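You operate a simulated robot arm through the tools that you are given. There is no shell and no other tool.

The job below is to be done with a simulated robot arm. You get a single attempt, and the scene is never put back.

TASK
Bring the 2 litres in the tank up to 15 per cent with salt.
Fine: go by the plate, stir it in, put the scoop back and shut the lid.

It is judged by the outcome, as a careful person would: the job done as asked, and still so three seconds after it is handed in. It fails if anything else is knocked over, pushed out of place, dropped, spilled or broken. A push-on lid holds only when it is set on centred and level and pressed home; a screw cap is set on level and turned clockwise until tight.

THE ROBOT
A 7-joint arm with a two-finger parallel gripper, fixed in place. Base frame: the origin is on the floor under the middle of its stand, x ahead of it, y to its left, z up; the work surface is at about z = 66. Units: cm, degrees, N and s.
With the tool pointing down near the work surface it reaches from about 26 to 76 cm from the base axis. Its first joint turns from -166.0 to 166.0 degrees. Payload 3.91 kg.
The tool frame sits at the grasp point between the pads (the TCP): z along the fingers, y along the line on which they close. The tips reach 3 cm beyond it. Largest opening 11 cm; finger width 2, thickness 1; the body of the gripper, 4.8 by 11.2 cm, starts 5.5 cm behind the TCP.
Orientation is that of the tool frame in the base frame, as [roll, pitch, yaw] about the fixed x, y, z axes, in that order (R = Rz(yaw) Ry(pitch) Rx(roll)). With the fingers straight down and closing along the base's y, the tool's x points along the base's -x, its y along +y and its z along -z.

THE INTERFACE
- The arm moves only by the tool nudge_tool. Its argument "moves" is a list of rows, each an object (a shift or turn left out is 0, a gripper value left out holds the last) with "dp": the shift along the tool's x, y, z in cm, a list of three; "dr": the turn, a rotation vector about the tool's x, y, z in degrees, a list of three; "gripper": the gripper command, from -1 (shut) to 1 (fully open), values between in proportion. In form: [{"dp": [x, y, z], "dr": [rx, ry, rz], "gripper": gripper}, ...]. A call has 1 to 20 rows; each row shifts and turns the commanded pose from where the row before left it, along the tool's axes as they then stand. Rows are played at 5 a second. More than 5 cm and 8.6 degrees between two rows, or a gripper value outside its range, and nothing of the call is played. A pose out of reach is approached as far as the arm can. The call stops where the force on the tool passes 70 N (or 10 N more than at its start, if that is more) or the arm is blocked; 0.2 s more then pass. Each finger travels about 15.3 cm/s and halts on what it meets, pressing with about 35 N; the grip force reading is that of the motor and also rises with nothing between the fingers. The clock runs only during rows and for 0.2 s after the last one: add rows that do not move to give the fingers time. It gives the time, the measured TCP pose, the force on the tool (base axes), the opening and the grip force at its end, in the units of the frame above (readings bear some noise), with the torque about the TCP (base axes, N m) and any sound that the robot's microphone picked up.
- Cameras (640 x 400 px; columns grow to the right, rows downward): "scene" is fixed at [4.87, -64.99, 168.68]; the picture's right is [0.72, -0.69, 0.00], its down [-0.47, -0.49, -0.74] and it looks along [0.51, 0.53, -0.67] (base axes); focal length 292 px, centre (320, 200). "wrist" rides on the gripper at [7.7, 0.7, -11.4] in the tool frame; the picture's right is [-0.09, 1.00, 0.00], its down [-0.80, -0.07, -0.59] and it looks along [-0.59, -0.05, 0.80] (tool axes); focal length 270 px, centre (320, 200). There is no depth. A picture from a camera that has moved, and an enlarged one, comes with that camera's place and axes in the base frame and with its lens.
- capture(camera): a new picture of that camera. No time passes.
- lift_body(by): slides the trunk up (or, below 0, down) by that many cm; the arm rides with it, the base frame stays. It gives what a move gives, with no picture.
- enlarge(camera, box): a new picture of the part [left, top, right, bottom] of that camera's present view, enlarged. No time passes.
- close_job(): hands the job in; it is judged then, once.

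Nothing tells you positions but the pictures and the camera data. Unless the task says otherwise, let go and move clear before handing in.

The tools are called after "Emit:" as name(argument=value, ...) on one line, values as JSON. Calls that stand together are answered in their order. nudge_tool: Moves the arm, as the interface text tells. Its arguments: {"type":"object","properties":{"moves":{"type":"array","items":{"type":"object","properties":{"dp":{"type":"array","items":{"type":"number"}},"dr":{"type":"array","items":{"type":"number"}},"gripper":{"type":"number"}}}}},"required":["moves"]} The other tools are called the same way: lift_body (by) moves the trunk up or down; capture (camera) takes a picture; enlarge (camera, box) takes an enlarged picture of a part of a camera's view; close_job () hands the job in.

At the start:

```text
t: 0.0
tcp_pos: [33.57, -1.35, 142.47]
ee_rot: [179.9, 0.0, -180.0]
contact_force: [-0.1, 0.6, -0.2]
moment: [0.0, -0.02, 0.0]
width: 11.0
grasp_force: 0.1
trunk travel left (down, up): [-57.5, 3.5]
```

scene: 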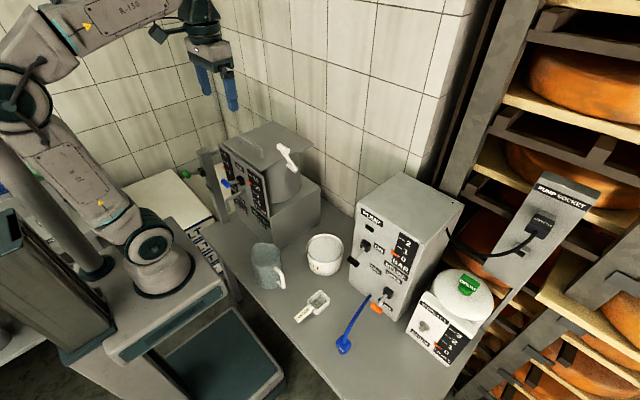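
wrist: 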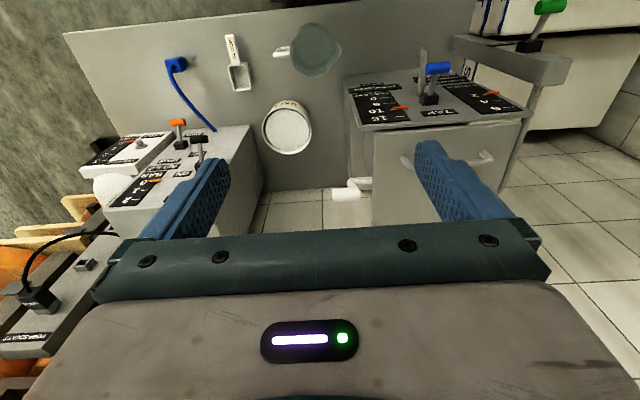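

I see a bench with a tank-like machine (with a lid and blue tap), a mug, a tub of probably salt, a scoop, a blue spoon/hose, a pump unit and another device. I'll take enlarged pictures to read the plates before moving.

Emit:
enlarge(camera="scene", box=[190, 110, 350, 250])

Emit:
enlarge(camera="scene", box=[230, 220, 390, 360])

Emit:
enlarge(camera="scene", box=[340, 170, 500, 370])

Emit:
enlarge(camera="scene", box=[480, 160, 640, 300])

Emit:
enlarge(camera="wrist", box=[330, 0, 640, 200])

Emit:
enlarge(camera="wrist", box=[60, 20, 360, 220])

```text
2.86 times, centred on (270, 180) of scene
camera zoom: at [4.87, -64.99, 168.68], right [0.72, -0.69, 0.0], down [-0.47, -0.49, -0.74], along [0.51, 0.53, -0.67], focal length 834 px, centre (463, 257)
```

zoom: 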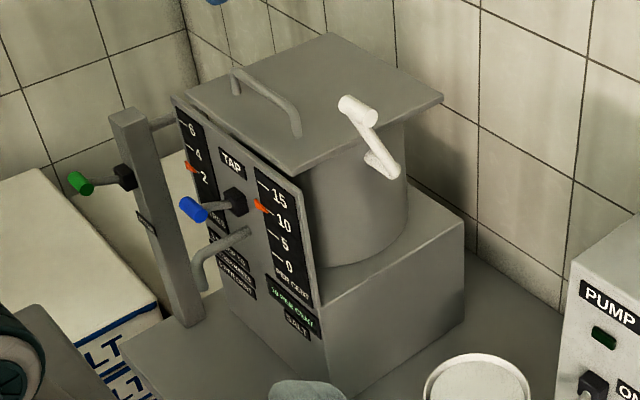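

```text
2.86 times, centred on (310, 290) of scene
camera zoom: at [4.87, -64.99, 168.68], right [0.72, -0.69, 0.0], down [-0.47, -0.49, -0.74], along [0.51, 0.53, -0.67], focal length 834 px, centre (349, -57)
```

zoom: 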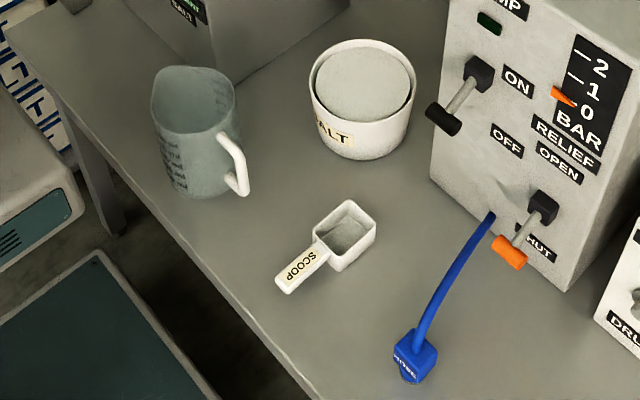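

```text
2.00 times, centred on (420, 270) of scene
camera zoom: at [4.87, -64.99, 168.68], right [0.72, -0.69, 0.0], down [-0.47, -0.49, -0.74], along [0.51, 0.53, -0.67], focal length 584 px, centre (120, 60)
```

zoom: 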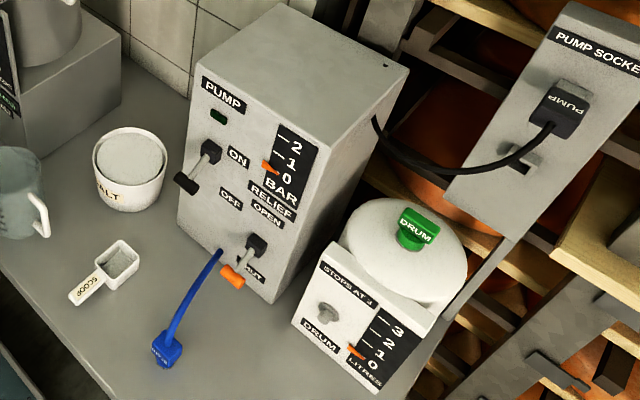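

```text
2.86 times, centred on (560, 230) of scene
camera zoom: at [4.87, -64.99, 168.68], right [0.72, -0.69, 0.0], down [-0.47, -0.49, -0.74], along [0.51, 0.53, -0.67], focal length 834 px, centre (-366, 114)
```

zoom: 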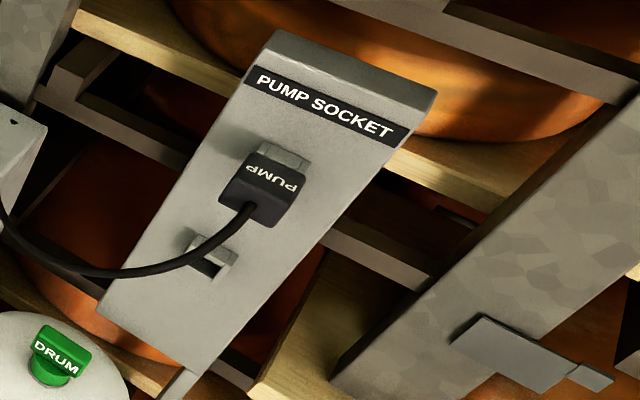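

```text
2.00 times, centred on (485, 100) of wrist
camera zoom: at [26.02, -0.71, 153.77], right [0.09, 1.0, 0.0], down [0.8, -0.07, 0.59], along [0.59, -0.05, -0.8], focal length 541 px, centre (-10, 400)
```

zoom: 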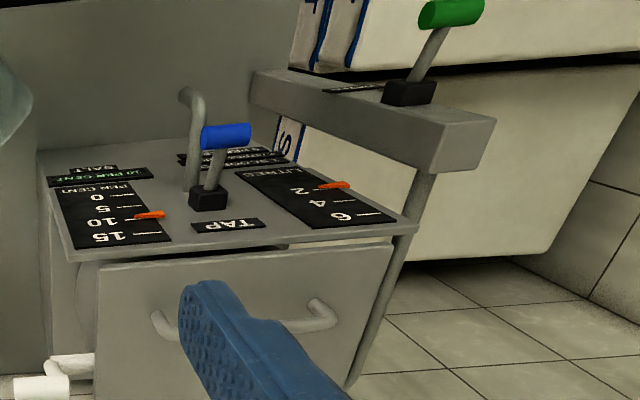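

```text
2.00 times, centred on (210, 120) of wrist
camera zoom: at [26.02, -0.71, 153.77], right [0.09, 1.0, 0.0], down [0.8, -0.07, 0.59], along [0.59, -0.05, -0.8], focal length 541 px, centre (540, 360)
```

zoom: 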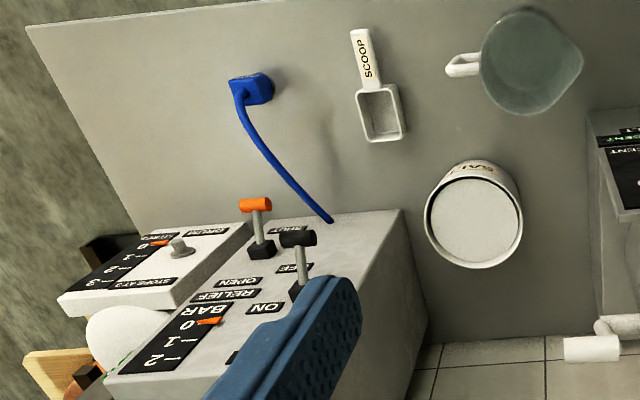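

The tank's front has a litre gauge (about 2), a percent gauge (about 12?) and plates with small text. I'll zoom in further to read them.

Emit:
enlarge(camera="scene", box=[230, 180, 310, 235])

Emit:
enlarge(camera="scene", box=[230, 185, 270, 215])

Emit:
enlarge(camera="scene", box=[215, 150, 305, 210])

Emit:
enlarge(camera="wrist", box=[340, 60, 420, 130])

Emit:
enlarge(camera="wrist", box=[410, 60, 530, 130])

```text
7.27 times, centred on (270, 208) of scene
camera zoom: at [4.87, -64.99, 168.68], right [0.72, -0.69, 0.0], down [-0.47, -0.49, -0.74], along [0.51, 0.53, -0.67], focal length 2122 px, centre (684, 146)
```

zoom: 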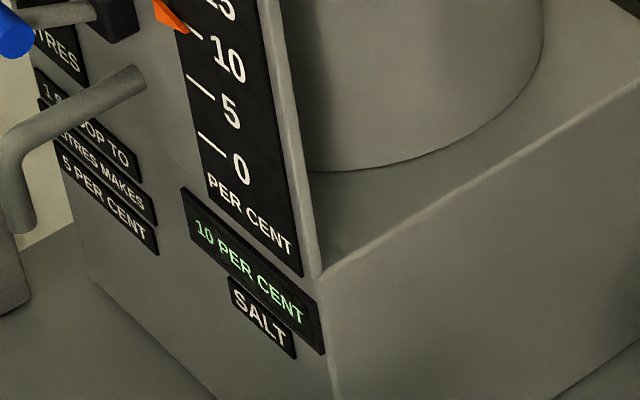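

```text
13.33 times, centred on (250, 200) of scene
camera zoom: at [4.87, -64.99, 168.68], right [0.72, -0.69, 0.0], down [-0.47, -0.49, -0.74], along [0.51, 0.53, -0.67], focal length 3890 px, centre (1253, 200)
```

zoom: 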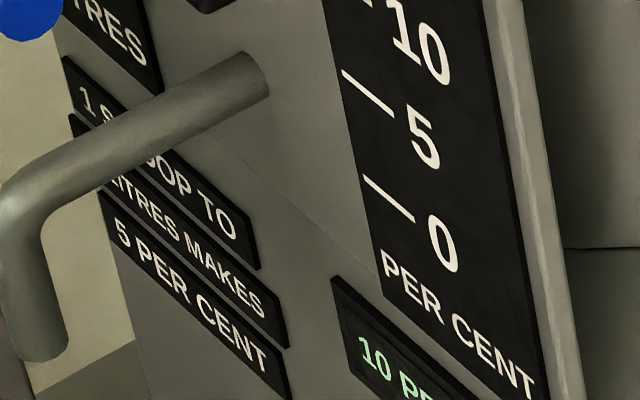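

```text
6.67 times, centred on (260, 180) of scene
camera zoom: at [4.87, -64.99, 168.68], right [0.72, -0.69, 0.0], down [-0.47, -0.49, -0.74], along [0.51, 0.53, -0.67], focal length 1945 px, centre (720, 333)
```

zoom: 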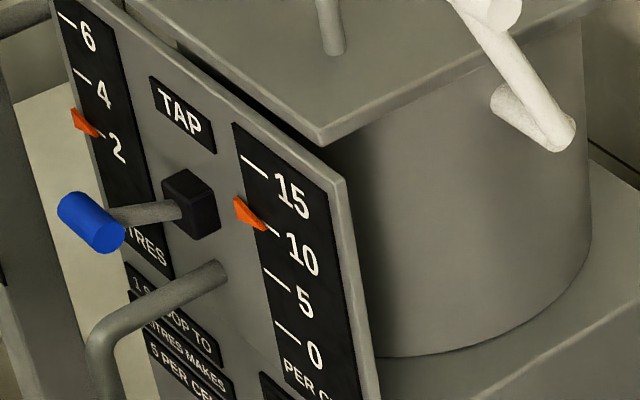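

```text
5.71 times, centred on (380, 95) of wrist
camera zoom: at [26.02, -0.71, 153.77], right [0.09, 1.0, 0.0], down [0.8, -0.07, 0.59], along [0.59, -0.05, -0.8], focal length 1544 px, centre (-23, 800)
```

zoom: 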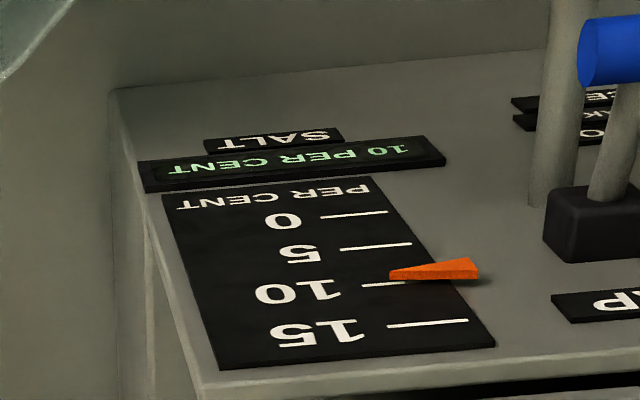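

```text
5.33 times, centred on (470, 95) of wrist
camera zoom: at [26.02, -0.71, 153.77], right [0.09, 1.0, 0.0], down [0.8, -0.07, 0.59], along [0.59, -0.05, -0.8], focal length 1442 px, centre (-480, 760)
```

zoom: 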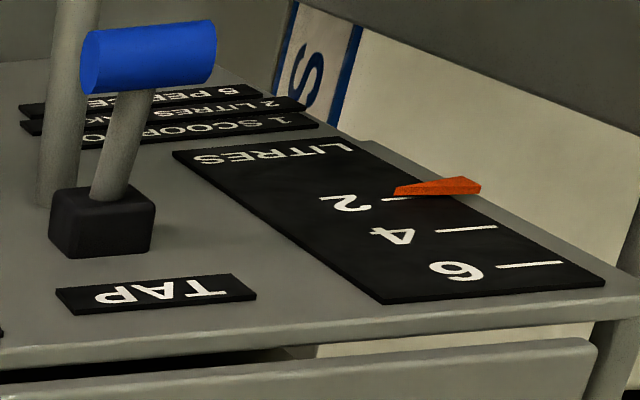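

The plate reads "1 SCOOP TO 2 LITRES MAKES 5 PER CENT" and the display reads 10 PER CENT at 2 litres, so one level scoop brings it to 15. Next I'll study the lid, the white crank, the salt tub and the scoop in more detail.

Emit:
enlarge(camera="scene", box=[230, 115, 320, 175])

Emit:
enlarge(camera="scene", box=[175, 140, 245, 225])

Emit:
enlarge(camera="wrist", box=[320, 120, 520, 240])

Emit:
enlarge(camera="scene", box=[285, 280, 345, 325])

Emit:
enlarge(camera="scene", box=[295, 225, 355, 285])

Emit:
enlarge(camera="wrist", box=[210, 20, 350, 170])

```text
6.67 times, centred on (275, 145) of scene
camera zoom: at [4.87, -64.99, 168.68], right [0.72, -0.69, 0.0], down [-0.47, -0.49, -0.74], along [0.51, 0.53, -0.67], focal length 1945 px, centre (620, 567)
```

zoom: 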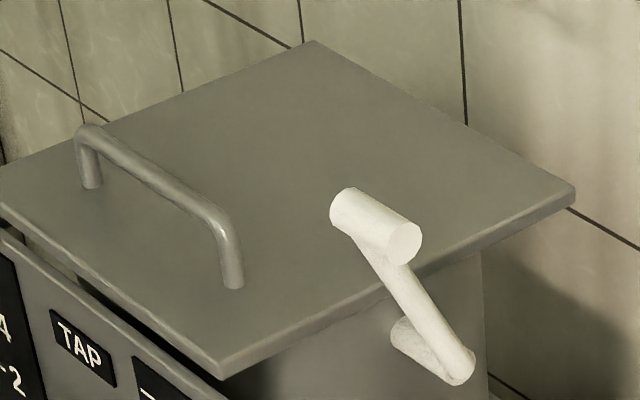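

```text
4.71 times, centred on (210, 182) of scene
camera zoom: at [4.87, -64.99, 168.68], right [0.72, -0.69, 0.0], down [-0.47, -0.49, -0.74], along [0.51, 0.53, -0.67], focal length 1373 px, centre (838, 282)
```

zoom: 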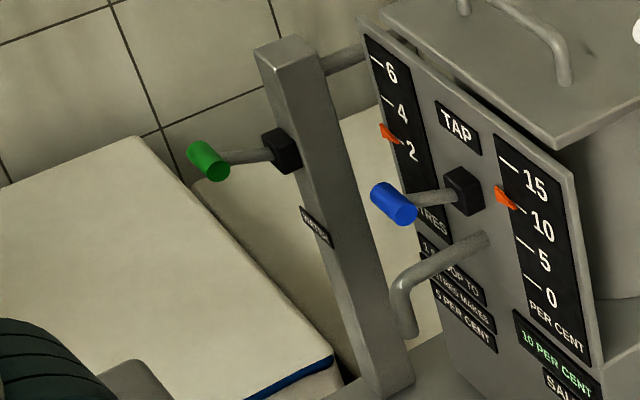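

```text
3.20 times, centred on (420, 180) of wrist
camera zoom: at [26.02, -0.71, 153.77], right [0.09, 1.0, 0.0], down [0.8, -0.07, 0.59], along [0.59, -0.05, -0.8], focal length 865 px, centre (0, 264)
```

zoom: 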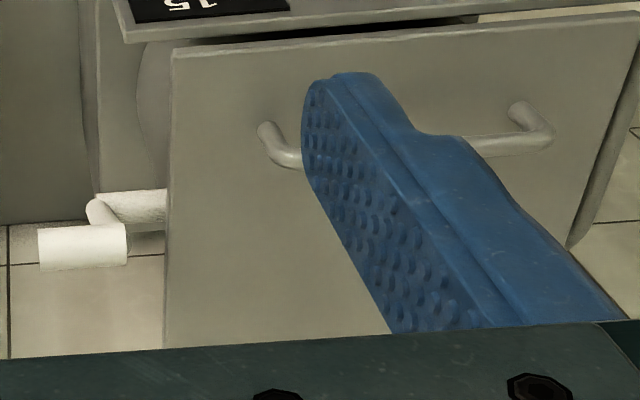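

```text
8.89 times, centred on (315, 302) of scene
camera zoom: at [4.87, -64.99, 168.68], right [0.72, -0.69, 0.0], down [-0.47, -0.49, -0.74], along [0.51, 0.53, -0.67], focal length 2593 px, centre (364, -711)
```

zoom: 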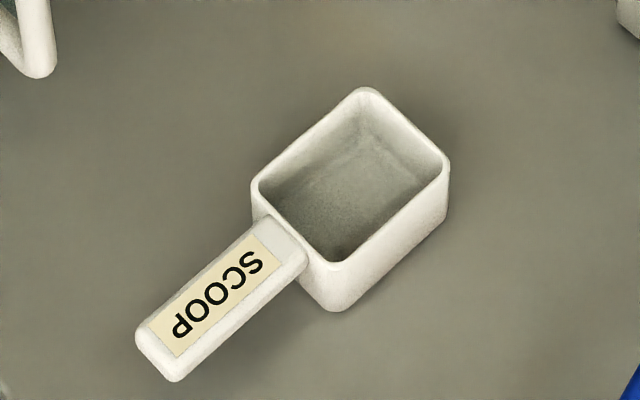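

```text
6.67 times, centred on (325, 255) of scene
camera zoom: at [4.87, -64.99, 168.68], right [0.72, -0.69, 0.0], down [-0.47, -0.49, -0.74], along [0.51, 0.53, -0.67], focal length 1945 px, centre (287, -167)
```

zoom: 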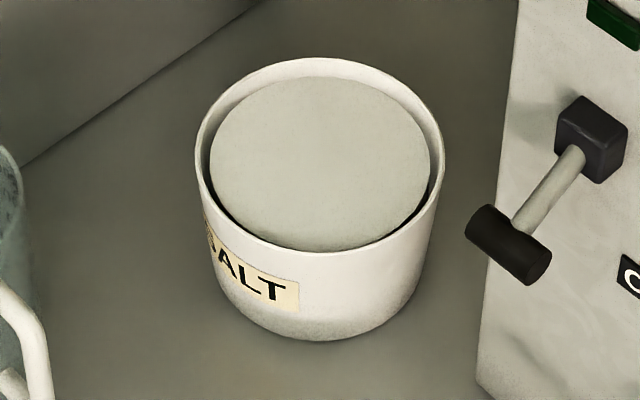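

```text
2.67 times, centred on (280, 95) of wrist
camera zoom: at [26.02, -0.71, 153.77], right [0.09, 1.0, 0.0], down [0.8, -0.07, 0.59], along [0.59, -0.05, -0.8], focal length 721 px, centre (427, 480)
```

zoom: 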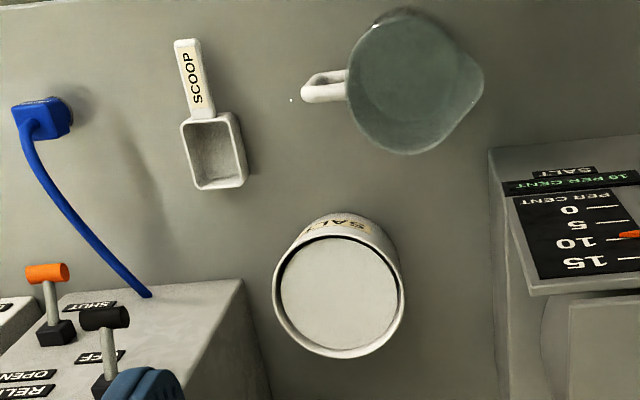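

Triangulating: the bench is at z≈66, the tank lid is a roughly 25 cm square plate around (58, 20, 109) with a bar handle along y at x≈51, and the white crank grip ends near (52, -1, 117). The scoop lies at (31–46, -25), the salt tub at about (55, -16) and the mug at about (34, -5). I'll shift the arm left to look at the lid from above.

Emit:
nudge_tool(moves=[{"dp": [0, 4, 0]}, {"dp": [0, 4, 0]}, {"dp": [0, 4, 0]}, {"dp": [0, 4, 0]}, {"dp": [0, 4, 0]}, {"dp": [0, 0, 0]}, {"dp": [0, 0, 0]}])

Emit:
capture(camera="wrist")

Emit:
capture(camera="scene")

```text
t: 1.6
tcp_pos: [33.76, 18.71, 142.25]
ee_rot: [180.0, 0.0, -180.0]
contact_force: [-0.6, -0.4, -0.2]
moment: [0.0, 0.01, -0.03]
width: 10.99
grasp_force: 0.0
trunk travel left (down, up): [-57.5, 3.5]
```

```text
taken
camera wrist: at [26.16, 19.4, 153.73], right [0.09, 1.0, 0.0], down [0.8, -0.07, 0.59], along [0.59, -0.05, -0.8], focal length 270 px, centre (320, 200)
```

wrist: 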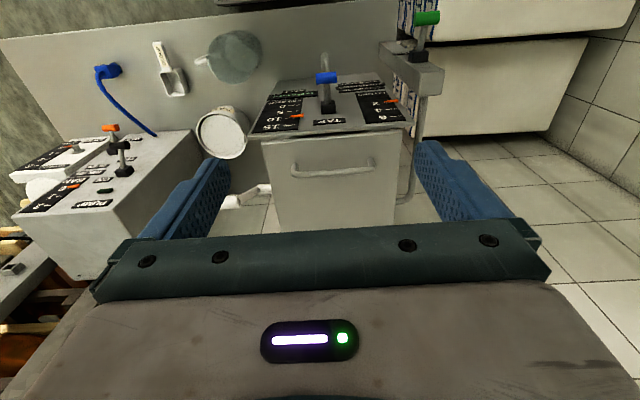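

```text
taken
```

scene: 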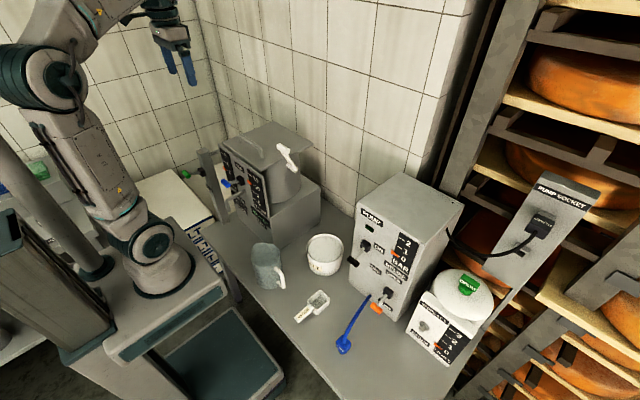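

The lid is now centred in view. I'll zoom in on it to check for hinges and see how it is held.

Emit:
enlarge(camera="wrist", box=[220, 110, 460, 240])

Emit:
enlarge(camera="wrist", box=[240, 50, 450, 150])

```text
2.67 times, centred on (340, 175) of wrist
camera zoom: at [26.16, 19.4, 153.73], right [0.09, 1.0, 0.0], down [0.8, -0.07, 0.59], along [0.59, -0.05, -0.8], focal length 721 px, centre (267, 267)
```

zoom: 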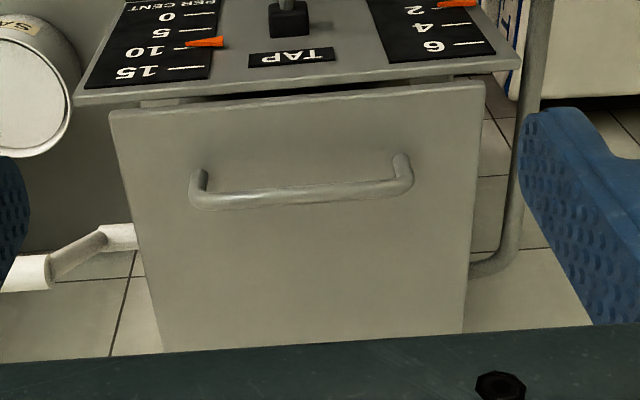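

```text
3.05 times, centred on (345, 100) of wrist
camera zoom: at [26.16, 19.4, 153.73], right [0.09, 1.0, 0.0], down [0.8, -0.07, 0.59], along [0.59, -0.05, -0.8], focal length 824 px, centre (244, 505)
```

zoom: 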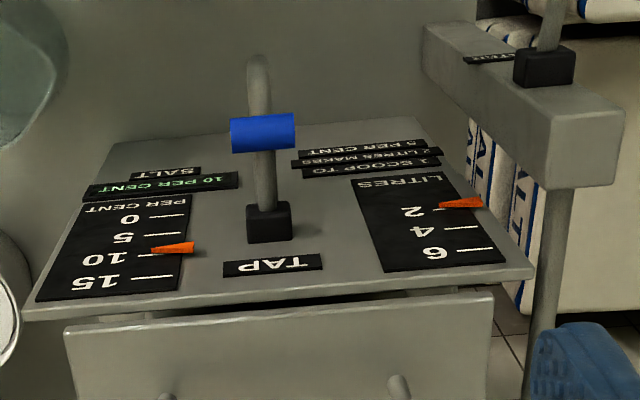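

No hinge is visible yet because the rear edge is hidden by the gripper body. I'll move the tool 14 cm forward to see the back edge of the lid.

Emit:
nudge_tool(moves=[{"dp": [-3.5, 0, 0]}, {"dp": [-3.5, 0, 0]}, {"dp": [-3.5, 0, 0]}, {"dp": [-3.5, 0, 0]}, {"dp": [0, 0, 0]}, {"dp": [0, 0, 0]}])

Emit:
enlarge(camera="wrist", box=[200, 60, 460, 240])

Emit:
capture(camera="scene")

```text
t: 3.0
tcp_pos: [47.68, 18.56, 142.28]
ee_rot: [-180.0, 0.0, 180.0]
contact_force: [-0.2, 0.0, 0.4]
moment: [0.02, -0.02, -0.01]
width: 11.01
grasp_force: 0.1
trunk travel left (down, up): [-57.5, 3.5]
```

```text
2.22 times, centred on (330, 150) of wrist
camera zoom: at [40.04, 19.3, 153.73], right [0.09, 1.0, 0.0], down [0.8, -0.07, 0.59], along [0.59, -0.05, -0.8], focal length 601 px, centre (298, 311)
```

zoom: 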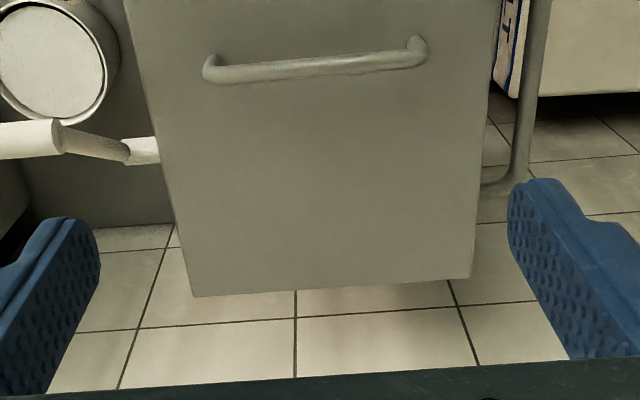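

```text
taken
```

scene: 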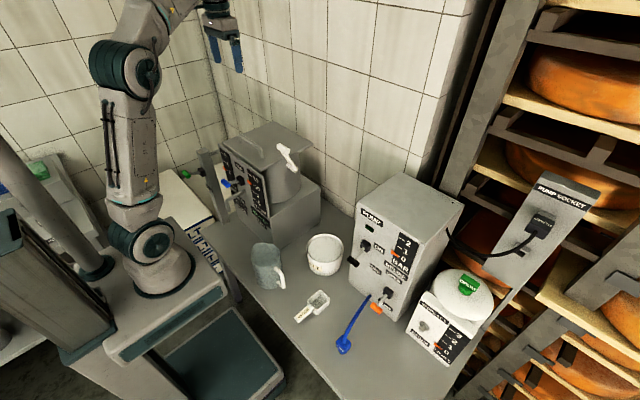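

The back edge is smooth and the lid overhangs the tank body. The handle near the front suggests a hinge at the back (x≈71), and the wall is at about x≈85. I'll move right and turn the tool to point at +y, so I can look at the lid's edge and hinge from the side.

Emit:
nudge_tool(moves=[{"dp": [0, -4, 0]}, {"dp": [0, -4, 0]}, {"dp": [0, -4, 0]}, {"dp": [0, -4, 0]}, {"dp": [0, -4, 0]}, {"dp": [0, -4, 0]}, {"dp": [0, -4, 0]}, {"dp": [0, 0, 0]}, {"dp": [0, 0, 0]}])

Emit:
nudge_tool(moves=[{"dr": [-7.5, 0, 0]}, {"dr": [-7.5, 0, 0]}, {"dr": [-7.5, 0, 0]}, {"dr": [-7.5, 0, 0]}, {"dr": [-7.5, 0, 0]}, {"dr": [-7.5, 0, 0]}, {"dr": [-7.5, 0, 0]}, {"dr": [-7.5, 0, 0]}, {"dr": [-7.5, 0, 0]}, {"dr": [-7.5, 0, 0]}, {"dr": [-7.5, 0, 0]}, {"dr": [-7.5, 0, 0]}, {"dp": [0, 0, 0]}, {"dp": [0, 0, 0]}, {"dp": [0, 0, 0]}])

Emit:
capture(camera="scene")

Emit:
capture(camera="wrist")

```text
t: 5.0
tcp_pos: [47.65, -9.55, 142.34]
ee_rot: [-180.0, 0.0, 180.0]
contact_force: [0.4, 0.0, -0.6]
moment: [0.01, -0.02, -0.02]
width: 10.99
grasp_force: 0.1
trunk travel left (down, up): [-57.5, 3.5]
```

```text
t: 8.2
tcp_pos: [47.68, -9.42, 142.33]
ee_rot: [90.0, 0.0, 180.0]
contact_force: [1.1, -0.5, -0.2]
moment: [-0.01, 0.0, -0.01]
width: 11.0
grasp_force: 0.1
trunk travel left (down, up): [-57.5, 3.5]
```

```text
taken
```

scene: 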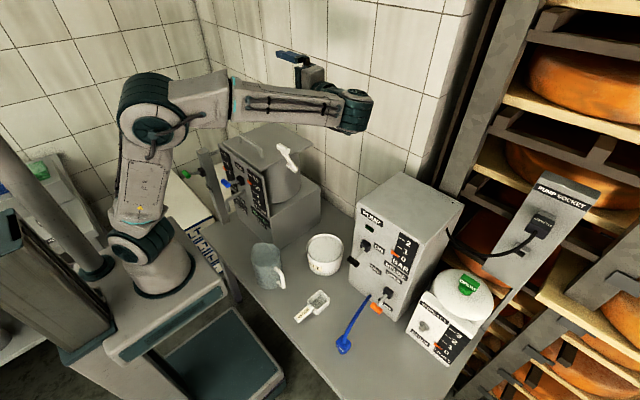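

```text
taken
camera wrist: at [40.01, -20.86, 142.98], right [0.09, 0.0, 1.0], down [0.8, -0.59, -0.07], along [0.59, 0.8, -0.05], focal length 270 px, centre (320, 200)
```

wrist: 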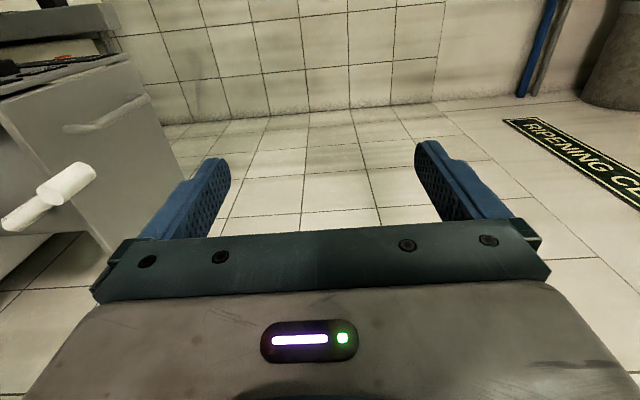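

The tool points at +y cleanly. I'll lower the trunk in two steps to bring the tool level with the lid's edge and inspect it.

Emit:
lift_body(by=-20)

Emit:
capture(camera="wrist")

Emit:
capture(camera="scene")

```text
t: 10.4
tcp_pos: [47.65, -9.42, 122.37]
ee_rot: [90.0, 0.0, 179.9]
contact_force: [0.1, -0.6, 0.1]
moment: [0.01, 0.0, 0.0]
width: 10.98
grasp_force: 0.0
trunk travel left (down, up): [-37.5, 23.5]
```

```text
taken
camera wrist: at [40.01, -20.86, 122.99], right [0.09, 0.0, 1.0], down [0.8, -0.59, -0.07], along [0.59, 0.8, -0.05], focal length 270 px, centre (320, 200)
```

wrist: 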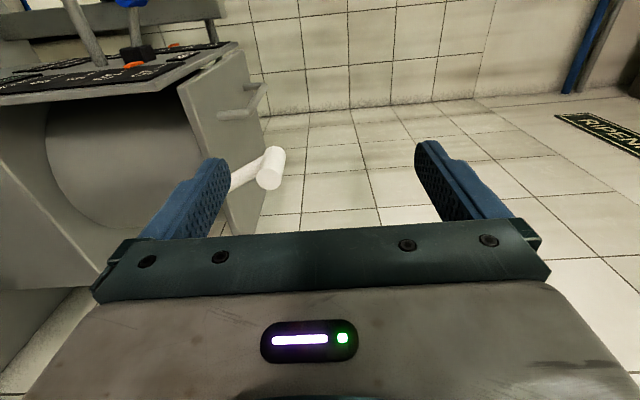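

```text
taken
```

scene: 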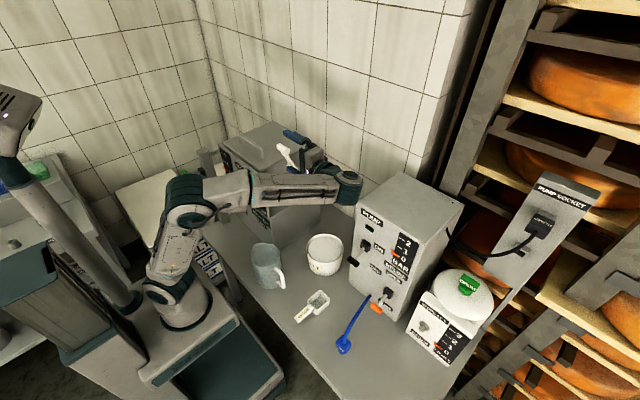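

I can see the lid edge-on from the right side. I'll move forward 12 cm (staying at y≈-9, clear of the crank) to see the rear edge and hinge.

Emit:
nudge_tool(moves=[{"dp": [-4, 0, 0]}, {"dp": [-4, 0, 0]}, {"dp": [-4, 0, 0]}, {"dp": [0, 0, 0]}, {"dp": [0, 0, 0]}])

Emit:
capture(camera="wrist")

Emit:
enlarge(camera="wrist", box=[60, 20, 320, 240])

```text
t: 11.6
tcp_pos: [59.74, -9.48, 122.44]
ee_rot: [90.0, 0.0, 179.9]
contact_force: [-0.5, -0.4, 0.0]
moment: [0.01, 0.02, 0.02]
width: 11.02
grasp_force: 0.1
trunk travel left (down, up): [-37.5, 23.5]
```

```text
taken
camera wrist: at [52.12, -20.9, 123.02], right [0.09, 0.0, 1.0], down [0.8, -0.59, -0.07], along [0.59, 0.8, -0.05], focal length 270 px, centre (320, 200)
```

wrist: 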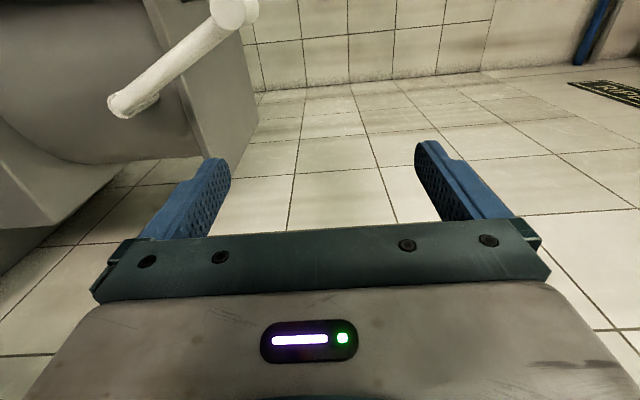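

```text
1.82 times, centred on (190, 130) of wrist
camera zoom: at [52.12, -20.9, 123.02], right [0.09, 0.0, 1.0], down [0.8, -0.59, -0.07], along [0.59, 0.8, -0.05], focal length 491 px, centre (556, 327)
```

zoom: 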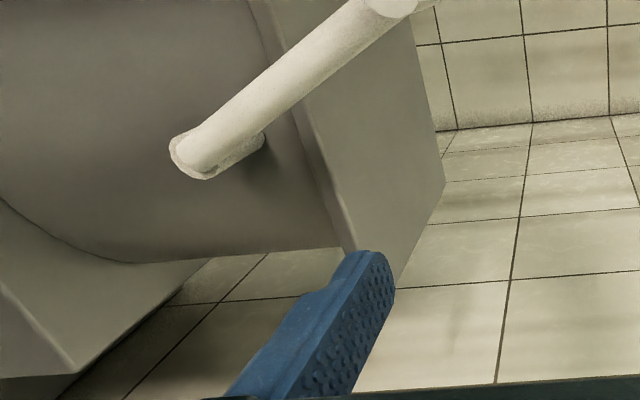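

Emit:
nudge_tool(moves=[{"dp": [0, -4, 0]}, {"dp": [0, -4, 0]}, {"dp": [-3, -3, 0]}, {"dp": [0, 0, 0]}, {"dp": [0, 0, 0]}])

Emit:
capture(camera="wrist")

Emit:
enlarge(camera="wrist", box=[180, 60, 440, 240])

```text
t: 13.0
tcp_pos: [62.27, -9.14, 113.32]
ee_rot: [91.7, 2.4, 179.1]
contact_force: [0.2, 0.8, -0.4]
moment: [0.0, -0.01, -0.01]
width: 11.0
grasp_force: 0.1
trunk travel left (down, up): [-37.5, 23.5]
stopped in row 5: the arm was blocked; the commanded pose is now the measured one
```

```text
taken
camera wrist: at [54.49, -20.42, 113.99], right [0.05, 0.03, 1.0], down [0.79, -0.61, -0.02], along [0.61, 0.79, -0.05], focal length 270 px, centre (320, 200)
```

wrist: 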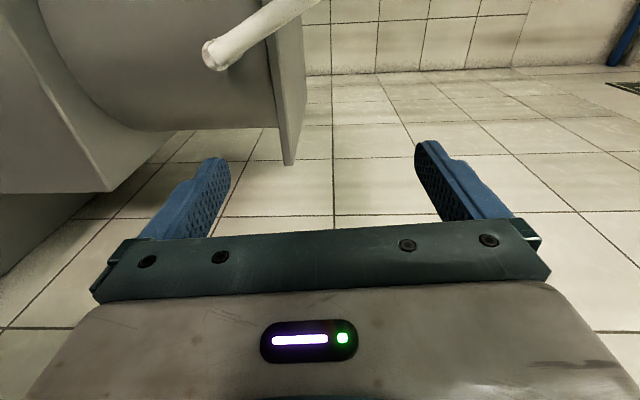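

```text
2.22 times, centred on (310, 150) of wrist
camera zoom: at [54.49, -20.42, 113.99], right [0.05, 0.03, 1.0], down [0.79, -0.61, -0.02], along [0.61, 0.79, -0.05], focal length 601 px, centre (342, 311)
```

zoom: 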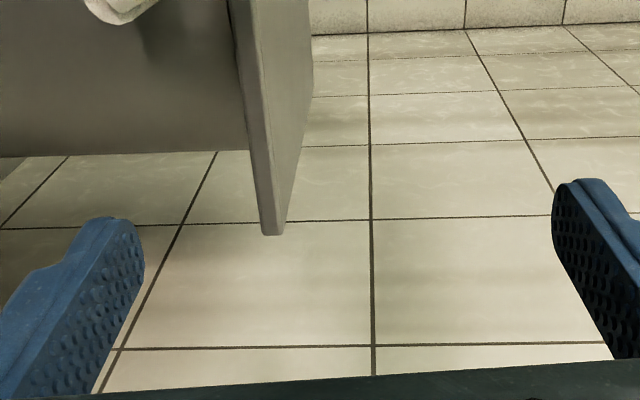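

The move stopped early with "the arm was blocked". I'll check the scene to see whether the wrist touched the pump box.

Emit:
capture(camera="scene")

Emit:
enlarge(camera="scene", box=[220, 110, 480, 290])

```text
taken
```

scene: 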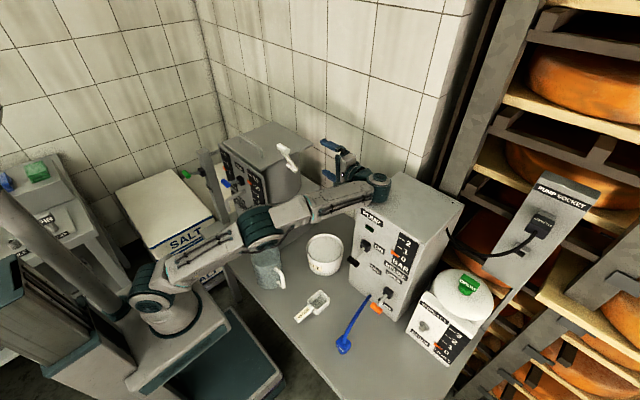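

```text
2.22 times, centred on (350, 200) of scene
camera zoom: at [4.87, -64.99, 168.68], right [0.72, -0.69, 0.0], down [-0.47, -0.49, -0.74], along [0.51, 0.53, -0.67], focal length 648 px, centre (253, 200)
```

zoom: 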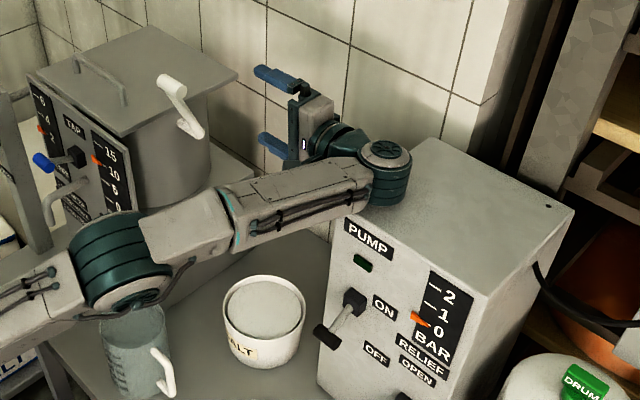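

The wrist joint came down on the pump's top edge because I was too far back at y≈-9. I'll back straight up right away, then check that the pump hasn't moved.

Emit:
nudge_tool(moves=[{"dp": [0, 2, 0]}, {"dp": [0, 3, 0]}, {"dp": [0, 4, 0]}, {"dp": [0, 0, 0]}, {"dp": [0, 0, 0]}])

Emit:
enlarge(camera="scene", box=[220, 110, 480, 290])

Emit:
capture(camera="scene")

```text
t: 13.3
tcp_pos: [62.57, -7.45, 113.0]
ee_rot: [92.7, -0.9, -179.4]
contact_force: [-0.9, 4.1, -6.0]
moment: [0.57, 0.05, -0.06]
width: 10.99
grasp_force: 0.1
trunk travel left (down, up): [-37.5, 23.5]
stopped in row 1: the arm was blocked; the commanded pose is now the measured one
```

```text
2.22 times, centred on (350, 200) of scene
camera zoom: at [4.87, -64.99, 168.68], right [0.72, -0.69, 0.0], down [-0.47, -0.49, -0.74], along [0.51, 0.53, -0.67], focal length 648 px, centre (253, 200)
```

zoom: 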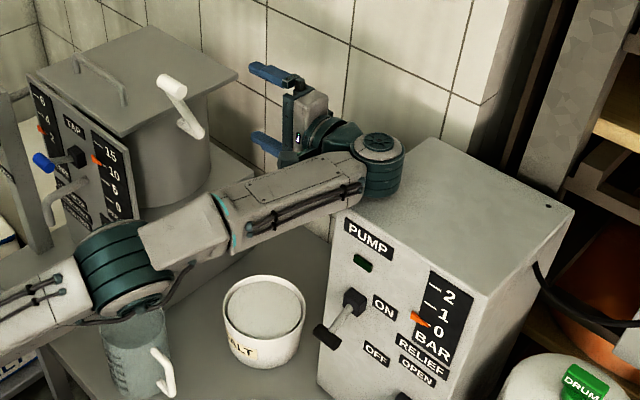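

```text
taken
```

scene: 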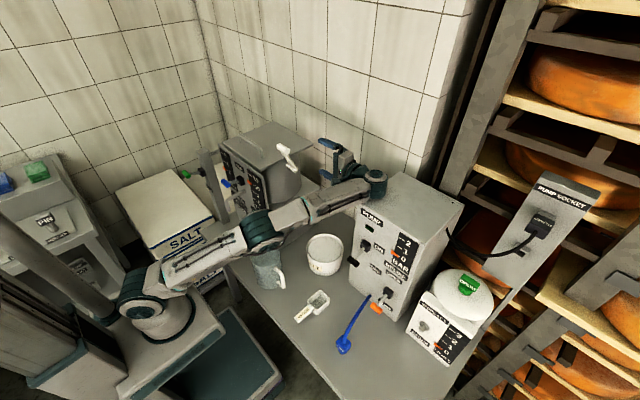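

The elbow is drooping towards the mug, so I'll use the trunk, which lifts everything straight up with the joints fixed.

Emit:
lift_body(by=8)

Emit:
enlarge(camera="scene", box=[220, 110, 480, 290])

```text
t: 13.6
tcp_pos: [65.08, 5.74, 104.88]
ee_rot: [95.1, -14.5, -167.6]
contact_force: [-3.1, 4.4, 5.2]
moment: [-0.43, -0.13, -0.17]
width: 10.97
grasp_force: 0.0
trunk travel left (down, up): [-37.9, 23.1]
stopped: the arm was blocked; the commanded pose is now the measured one
```

```text
2.22 times, centred on (350, 200) of scene
camera zoom: at [4.87, -64.99, 168.68], right [0.72, -0.69, 0.0], down [-0.47, -0.49, -0.74], along [0.51, 0.53, -0.67], focal length 648 px, centre (253, 200)
```

zoom: 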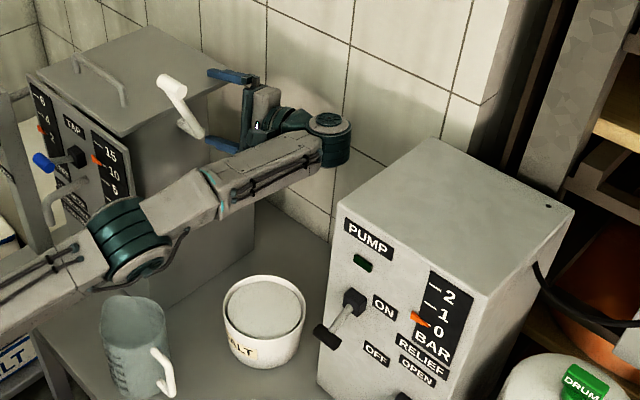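

The arm shifted by itself to about (65, 6, 105), next to the lid's right edge, with only about 5 N on it. I'll hold still for a moment and look before doing anything else.

Emit:
nudge_tool(moves=[{"dp": [0, 0, 0]}])

Emit:
capture(camera="scene")

Emit:
capture(camera="wrist")

```text
t: 13.9
tcp_pos: [73.17, 4.13, 95.28]
ee_rot: [90.3, -20.8, -165.4]
contact_force: [3.8, -1.9, -15.8]
moment: [1.26, 0.29, 0.28]
width: 11.0
grasp_force: 0.0
trunk travel left (down, up): [-37.9, 23.1]
stopped in row 1: the force on the tool passed its limit at 148 N (the readings are from after the stop); the commanded pose is now the measured one
```

```text
taken
```

scene: 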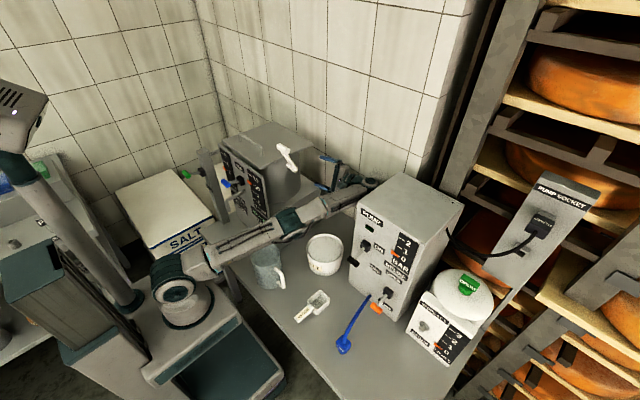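

```text
taken
camera wrist: at [69.47, -8.62, 98.74], right [0.42, 0.12, 0.9], down [0.85, -0.39, -0.35], along [0.31, 0.91, -0.26], focal length 270 px, centre (320, 200)
```

wrist: 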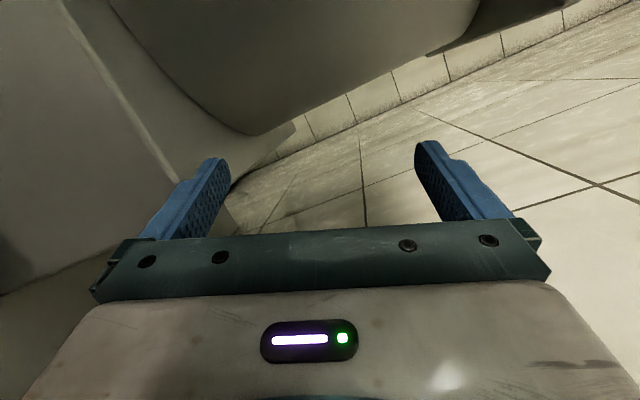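

The arm swung further, and the force limit tripped at (73, 4, 95), behind the tank's right side. I'll look closely before commanding anything.

Emit:
enlarge(camera="scene", box=[220, 110, 480, 290])

Emit:
enlarge(camera="scene", box=[260, 130, 400, 230])

Emit:
enlarge(camera="scene", box=[60, 170, 360, 360])

```text
2.22 times, centred on (350, 200) of scene
camera zoom: at [4.87, -64.99, 168.68], right [0.72, -0.69, 0.0], down [-0.47, -0.49, -0.74], along [0.51, 0.53, -0.67], focal length 648 px, centre (253, 200)
```

zoom: 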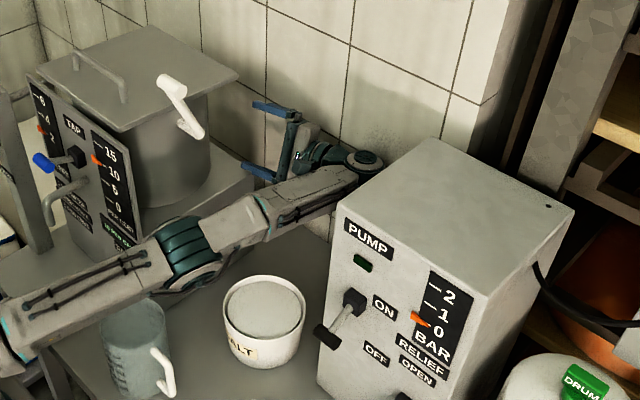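

```text
4.00 times, centred on (330, 180) of scene
camera zoom: at [4.87, -64.99, 168.68], right [0.72, -0.69, 0.0], down [-0.47, -0.49, -0.74], along [0.51, 0.53, -0.67], focal length 1167 px, centre (280, 280)
```

zoom: 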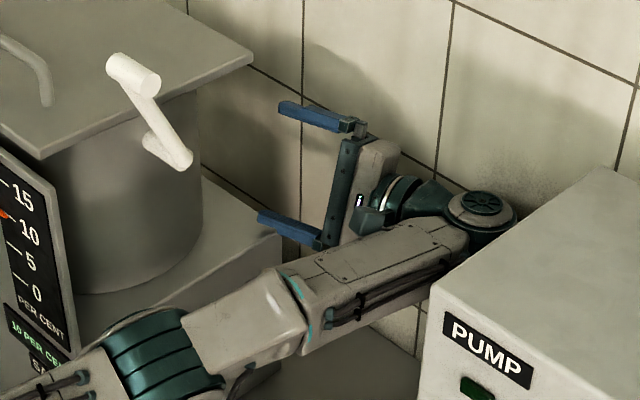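

```text
2.11 times, centred on (210, 265) of scene
camera zoom: at [4.87, -64.99, 168.68], right [0.72, -0.69, 0.0], down [-0.47, -0.49, -0.74], along [0.51, 0.53, -0.67], focal length 614 px, centre (552, 63)
```

zoom: 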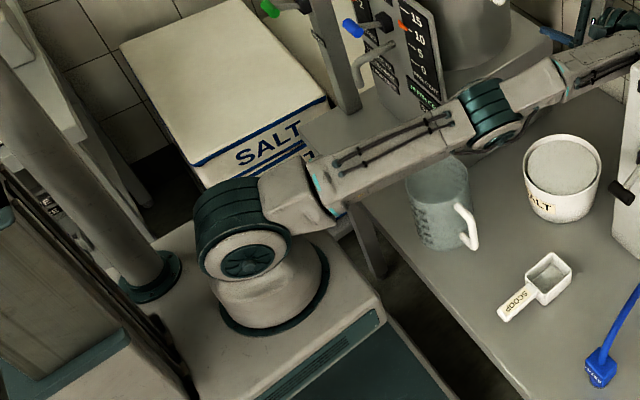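

The tank, pump, tub and mug all look unmoved, and the arm is stretched out in the gap between the tank and the pump. I'll give it one still row to see whether it has settled.

Emit:
nudge_tool(moves=[{"dp": [0, 0, 0]}])

Emit:
capture(camera="scene")

```text
t: 14.3
tcp_pos: [71.43, 3.39, 101.65]
ee_rot: [91.9, -15.3, -166.9]
contact_force: [2.0, -0.2, -0.9]
moment: [0.07, 0.02, 0.05]
width: 10.99
grasp_force: 0.1
trunk travel left (down, up): [-37.9, 23.1]
```

```text
taken
```

scene: 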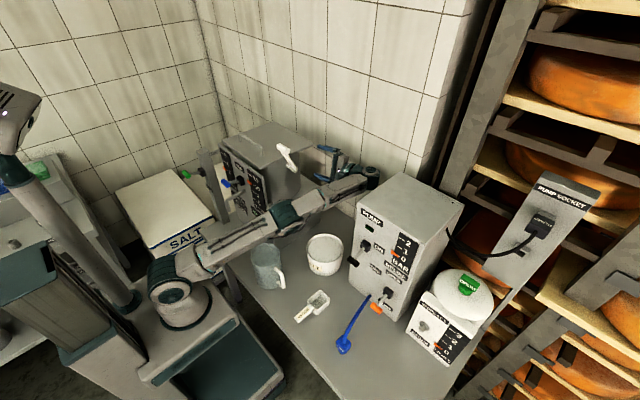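

The arm has settled, with near-zero force at (71.4, 3.4, 101.7). I'll back the tool about 2 cm away from the tank, then raise the trunk.

Emit:
nudge_tool(moves=[{"dp": [0, 0, 0]}, {"dp": [0, 0, -1]}, {"dp": [0, 0, -1]}, {"dp": [0, 0, 0]}])

Emit:
enlarge(camera="scene", box=[220, 110, 480, 290])

```text
t: 15.3
tcp_pos: [71.51, 1.35, 101.76]
ee_rot: [91.7, -15.2, -166.8]
contact_force: [0.3, 0.3, 0.1]
moment: [0.02, 0.0, -0.02]
width: 10.99
grasp_force: 0.0
out of reach, approached as far as the arm can: row 3
trunk travel left (down, up): [-37.9, 23.1]
```

```text
2.22 times, centred on (350, 200) of scene
camera zoom: at [4.87, -64.99, 168.68], right [0.72, -0.69, 0.0], down [-0.47, -0.49, -0.74], along [0.51, 0.53, -0.67], focal length 648 px, centre (253, 200)
```

zoom: 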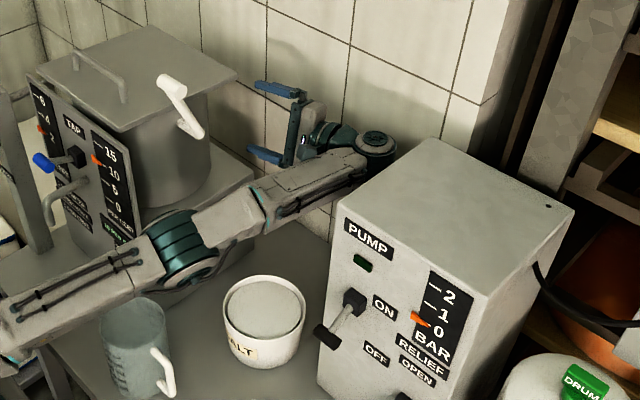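

I'm clear of the tank, and "out of reach" explains the behaviour: the arm is nearly straight here. I'll raise the trunk 18 cm to get above the pump and the lid.

Emit:
lift_body(by=18)

Emit:
capture(camera="scene")

```text
t: 17.3
tcp_pos: [71.68, 1.33, 119.87]
ee_rot: [91.8, -15.1, -166.7]
contact_force: [0.7, -1.0, 0.7]
moment: [0.01, 0.02, 0.0]
width: 11.02
grasp_force: 0.1
trunk travel left (down, up): [-55.9, 5.1]
```

```text
taken
```

scene: 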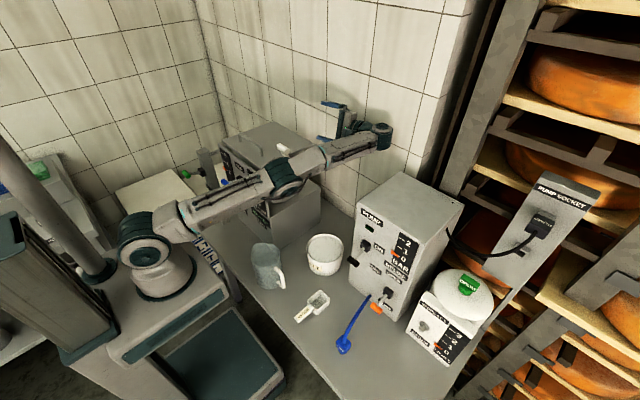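

All clear and nothing looks disturbed. The arm is straight, so I'll draw the tool back and up a little at first and watch which way the elbow folds.

Emit:
nudge_tool(moves=[{"dp": [1.4, 0.3, 0.3]}, {"dp": [1.4, 0.3, 0.3]}, {"dp": [1.4, 0.3, 0.3]}, {"dp": [0, 0, 0]}])

Emit:
capture(camera="scene")

```text
t: 18.3
tcp_pos: [67.66, 1.25, 121.65]
ee_rot: [91.8, -15.2, -166.8]
contact_force: [-0.2, -0.3, -0.6]
moment: [-0.01, 0.02, 0.05]
width: 10.99
grasp_force: 0.1
trunk travel left (down, up): [-55.9, 5.1]
```

```text
taken
```

scene: 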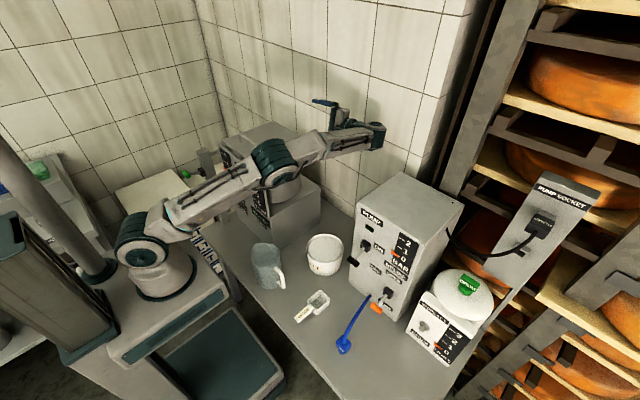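

The elbow is folding upwards, which is what I want. I'll pull back further and then turn the tool so it points left and slightly forward, which needs less reach.

Emit:
nudge_tool(moves=[{"dp": [2.0, 0.2, -1.37]}, {"dp": [2.0, 0.2, -1.37]}, {"dp": [2.0, 0.2, -1.37]}, {"dp": [2.0, 0.2, -1.37]}, {"dr": [-1.18, -6.26, -2.86]}, {"dr": [-1.18, -6.26, -2.86]}, {"dr": [-1.18, -6.26, -2.86]}, {"dr": [-1.18, -6.26, -2.86]}, {"dr": [-1.18, -6.26, -2.86]}, {"dp": [0, 0, 0]}])

Emit:
capture(camera="scene")

Emit:
capture(camera="wrist")

```text
t: 20.5
tcp_pos: [61.67, -5.68, 124.62]
ee_rot: [89.9, -0.1, 161.7]
contact_force: [-0.4, 0.2, -0.6]
moment: [-0.02, -0.01, 0.0]
width: 11.01
grasp_force: 0.0
trunk travel left (down, up): [-55.9, 5.1]
```

```text
taken
```

scene: 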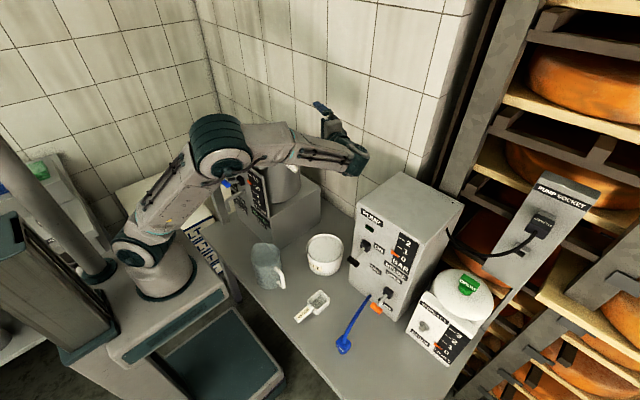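

```text
taken
camera wrist: at [50.79, -14.07, 125.34], right [0.08, -0.03, 1.0], down [0.58, -0.81, -0.07], along [0.81, 0.58, -0.05], focal length 270 px, centre (320, 200)
```

wrist: 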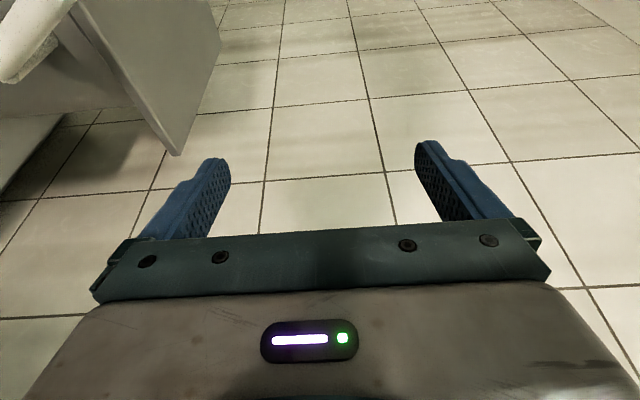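

The arm is now in a good elbow-high pose, and the lid's right-rear corner triangulates to (71, 7.9) with the plate at z≈108.1–109.3. I'll bring the tool beside the lid's right edge at x≈63, close the fingers to about 4 cm and come down to lid height, staying short of the edge.

Emit:
nudge_tool(moves=[{"dp": [0.1, 0, 3.2], "gripper": -0.27}, {"dp": [0.14, 0, 3.2]}, {"dp": [0, 0, 0]}, {"dp": [0, 0, 0]}])

Emit:
lift_body(by=-8)

Emit:
capture(camera="wrist")

Emit:
capture(camera="scene")

```text
t: 21.5
tcp_pos: [63.46, 0.69, 124.76]
ee_rot: [89.9, -0.1, 161.9]
contact_force: [0.3, -0.5, -0.4]
moment: [0.01, 0.03, 0.01]
width: 4.04
grasp_force: 0.0
trunk travel left (down, up): [-55.9, 5.1]
```

```text
t: 22.7
tcp_pos: [63.37, 0.62, 116.83]
ee_rot: [89.9, -0.2, 161.9]
contact_force: [-0.5, -0.8, 0.4]
moment: [-0.01, -0.02, -0.02]
width: 3.99
grasp_force: 0.2
trunk travel left (down, up): [-47.9, 13.1]
```

```text
taken
camera wrist: at [52.53, -7.87, 117.4], right [0.08, -0.03, 1.0], down [0.58, -0.81, -0.07], along [0.81, 0.58, -0.05], focal length 270 px, centre (320, 200)
```

wrist: 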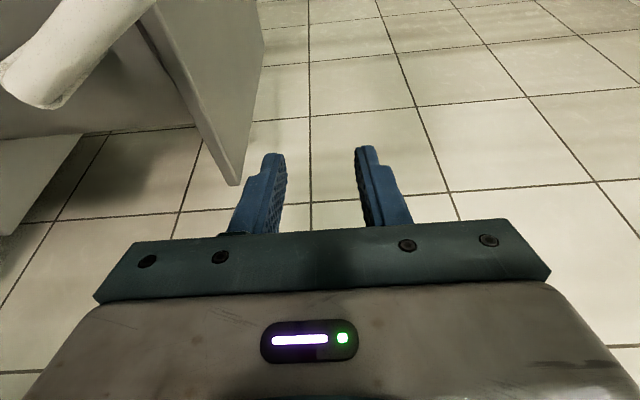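

```text
taken
```

scene: 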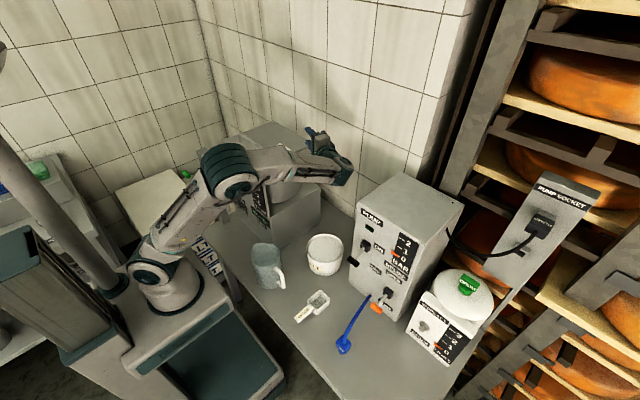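

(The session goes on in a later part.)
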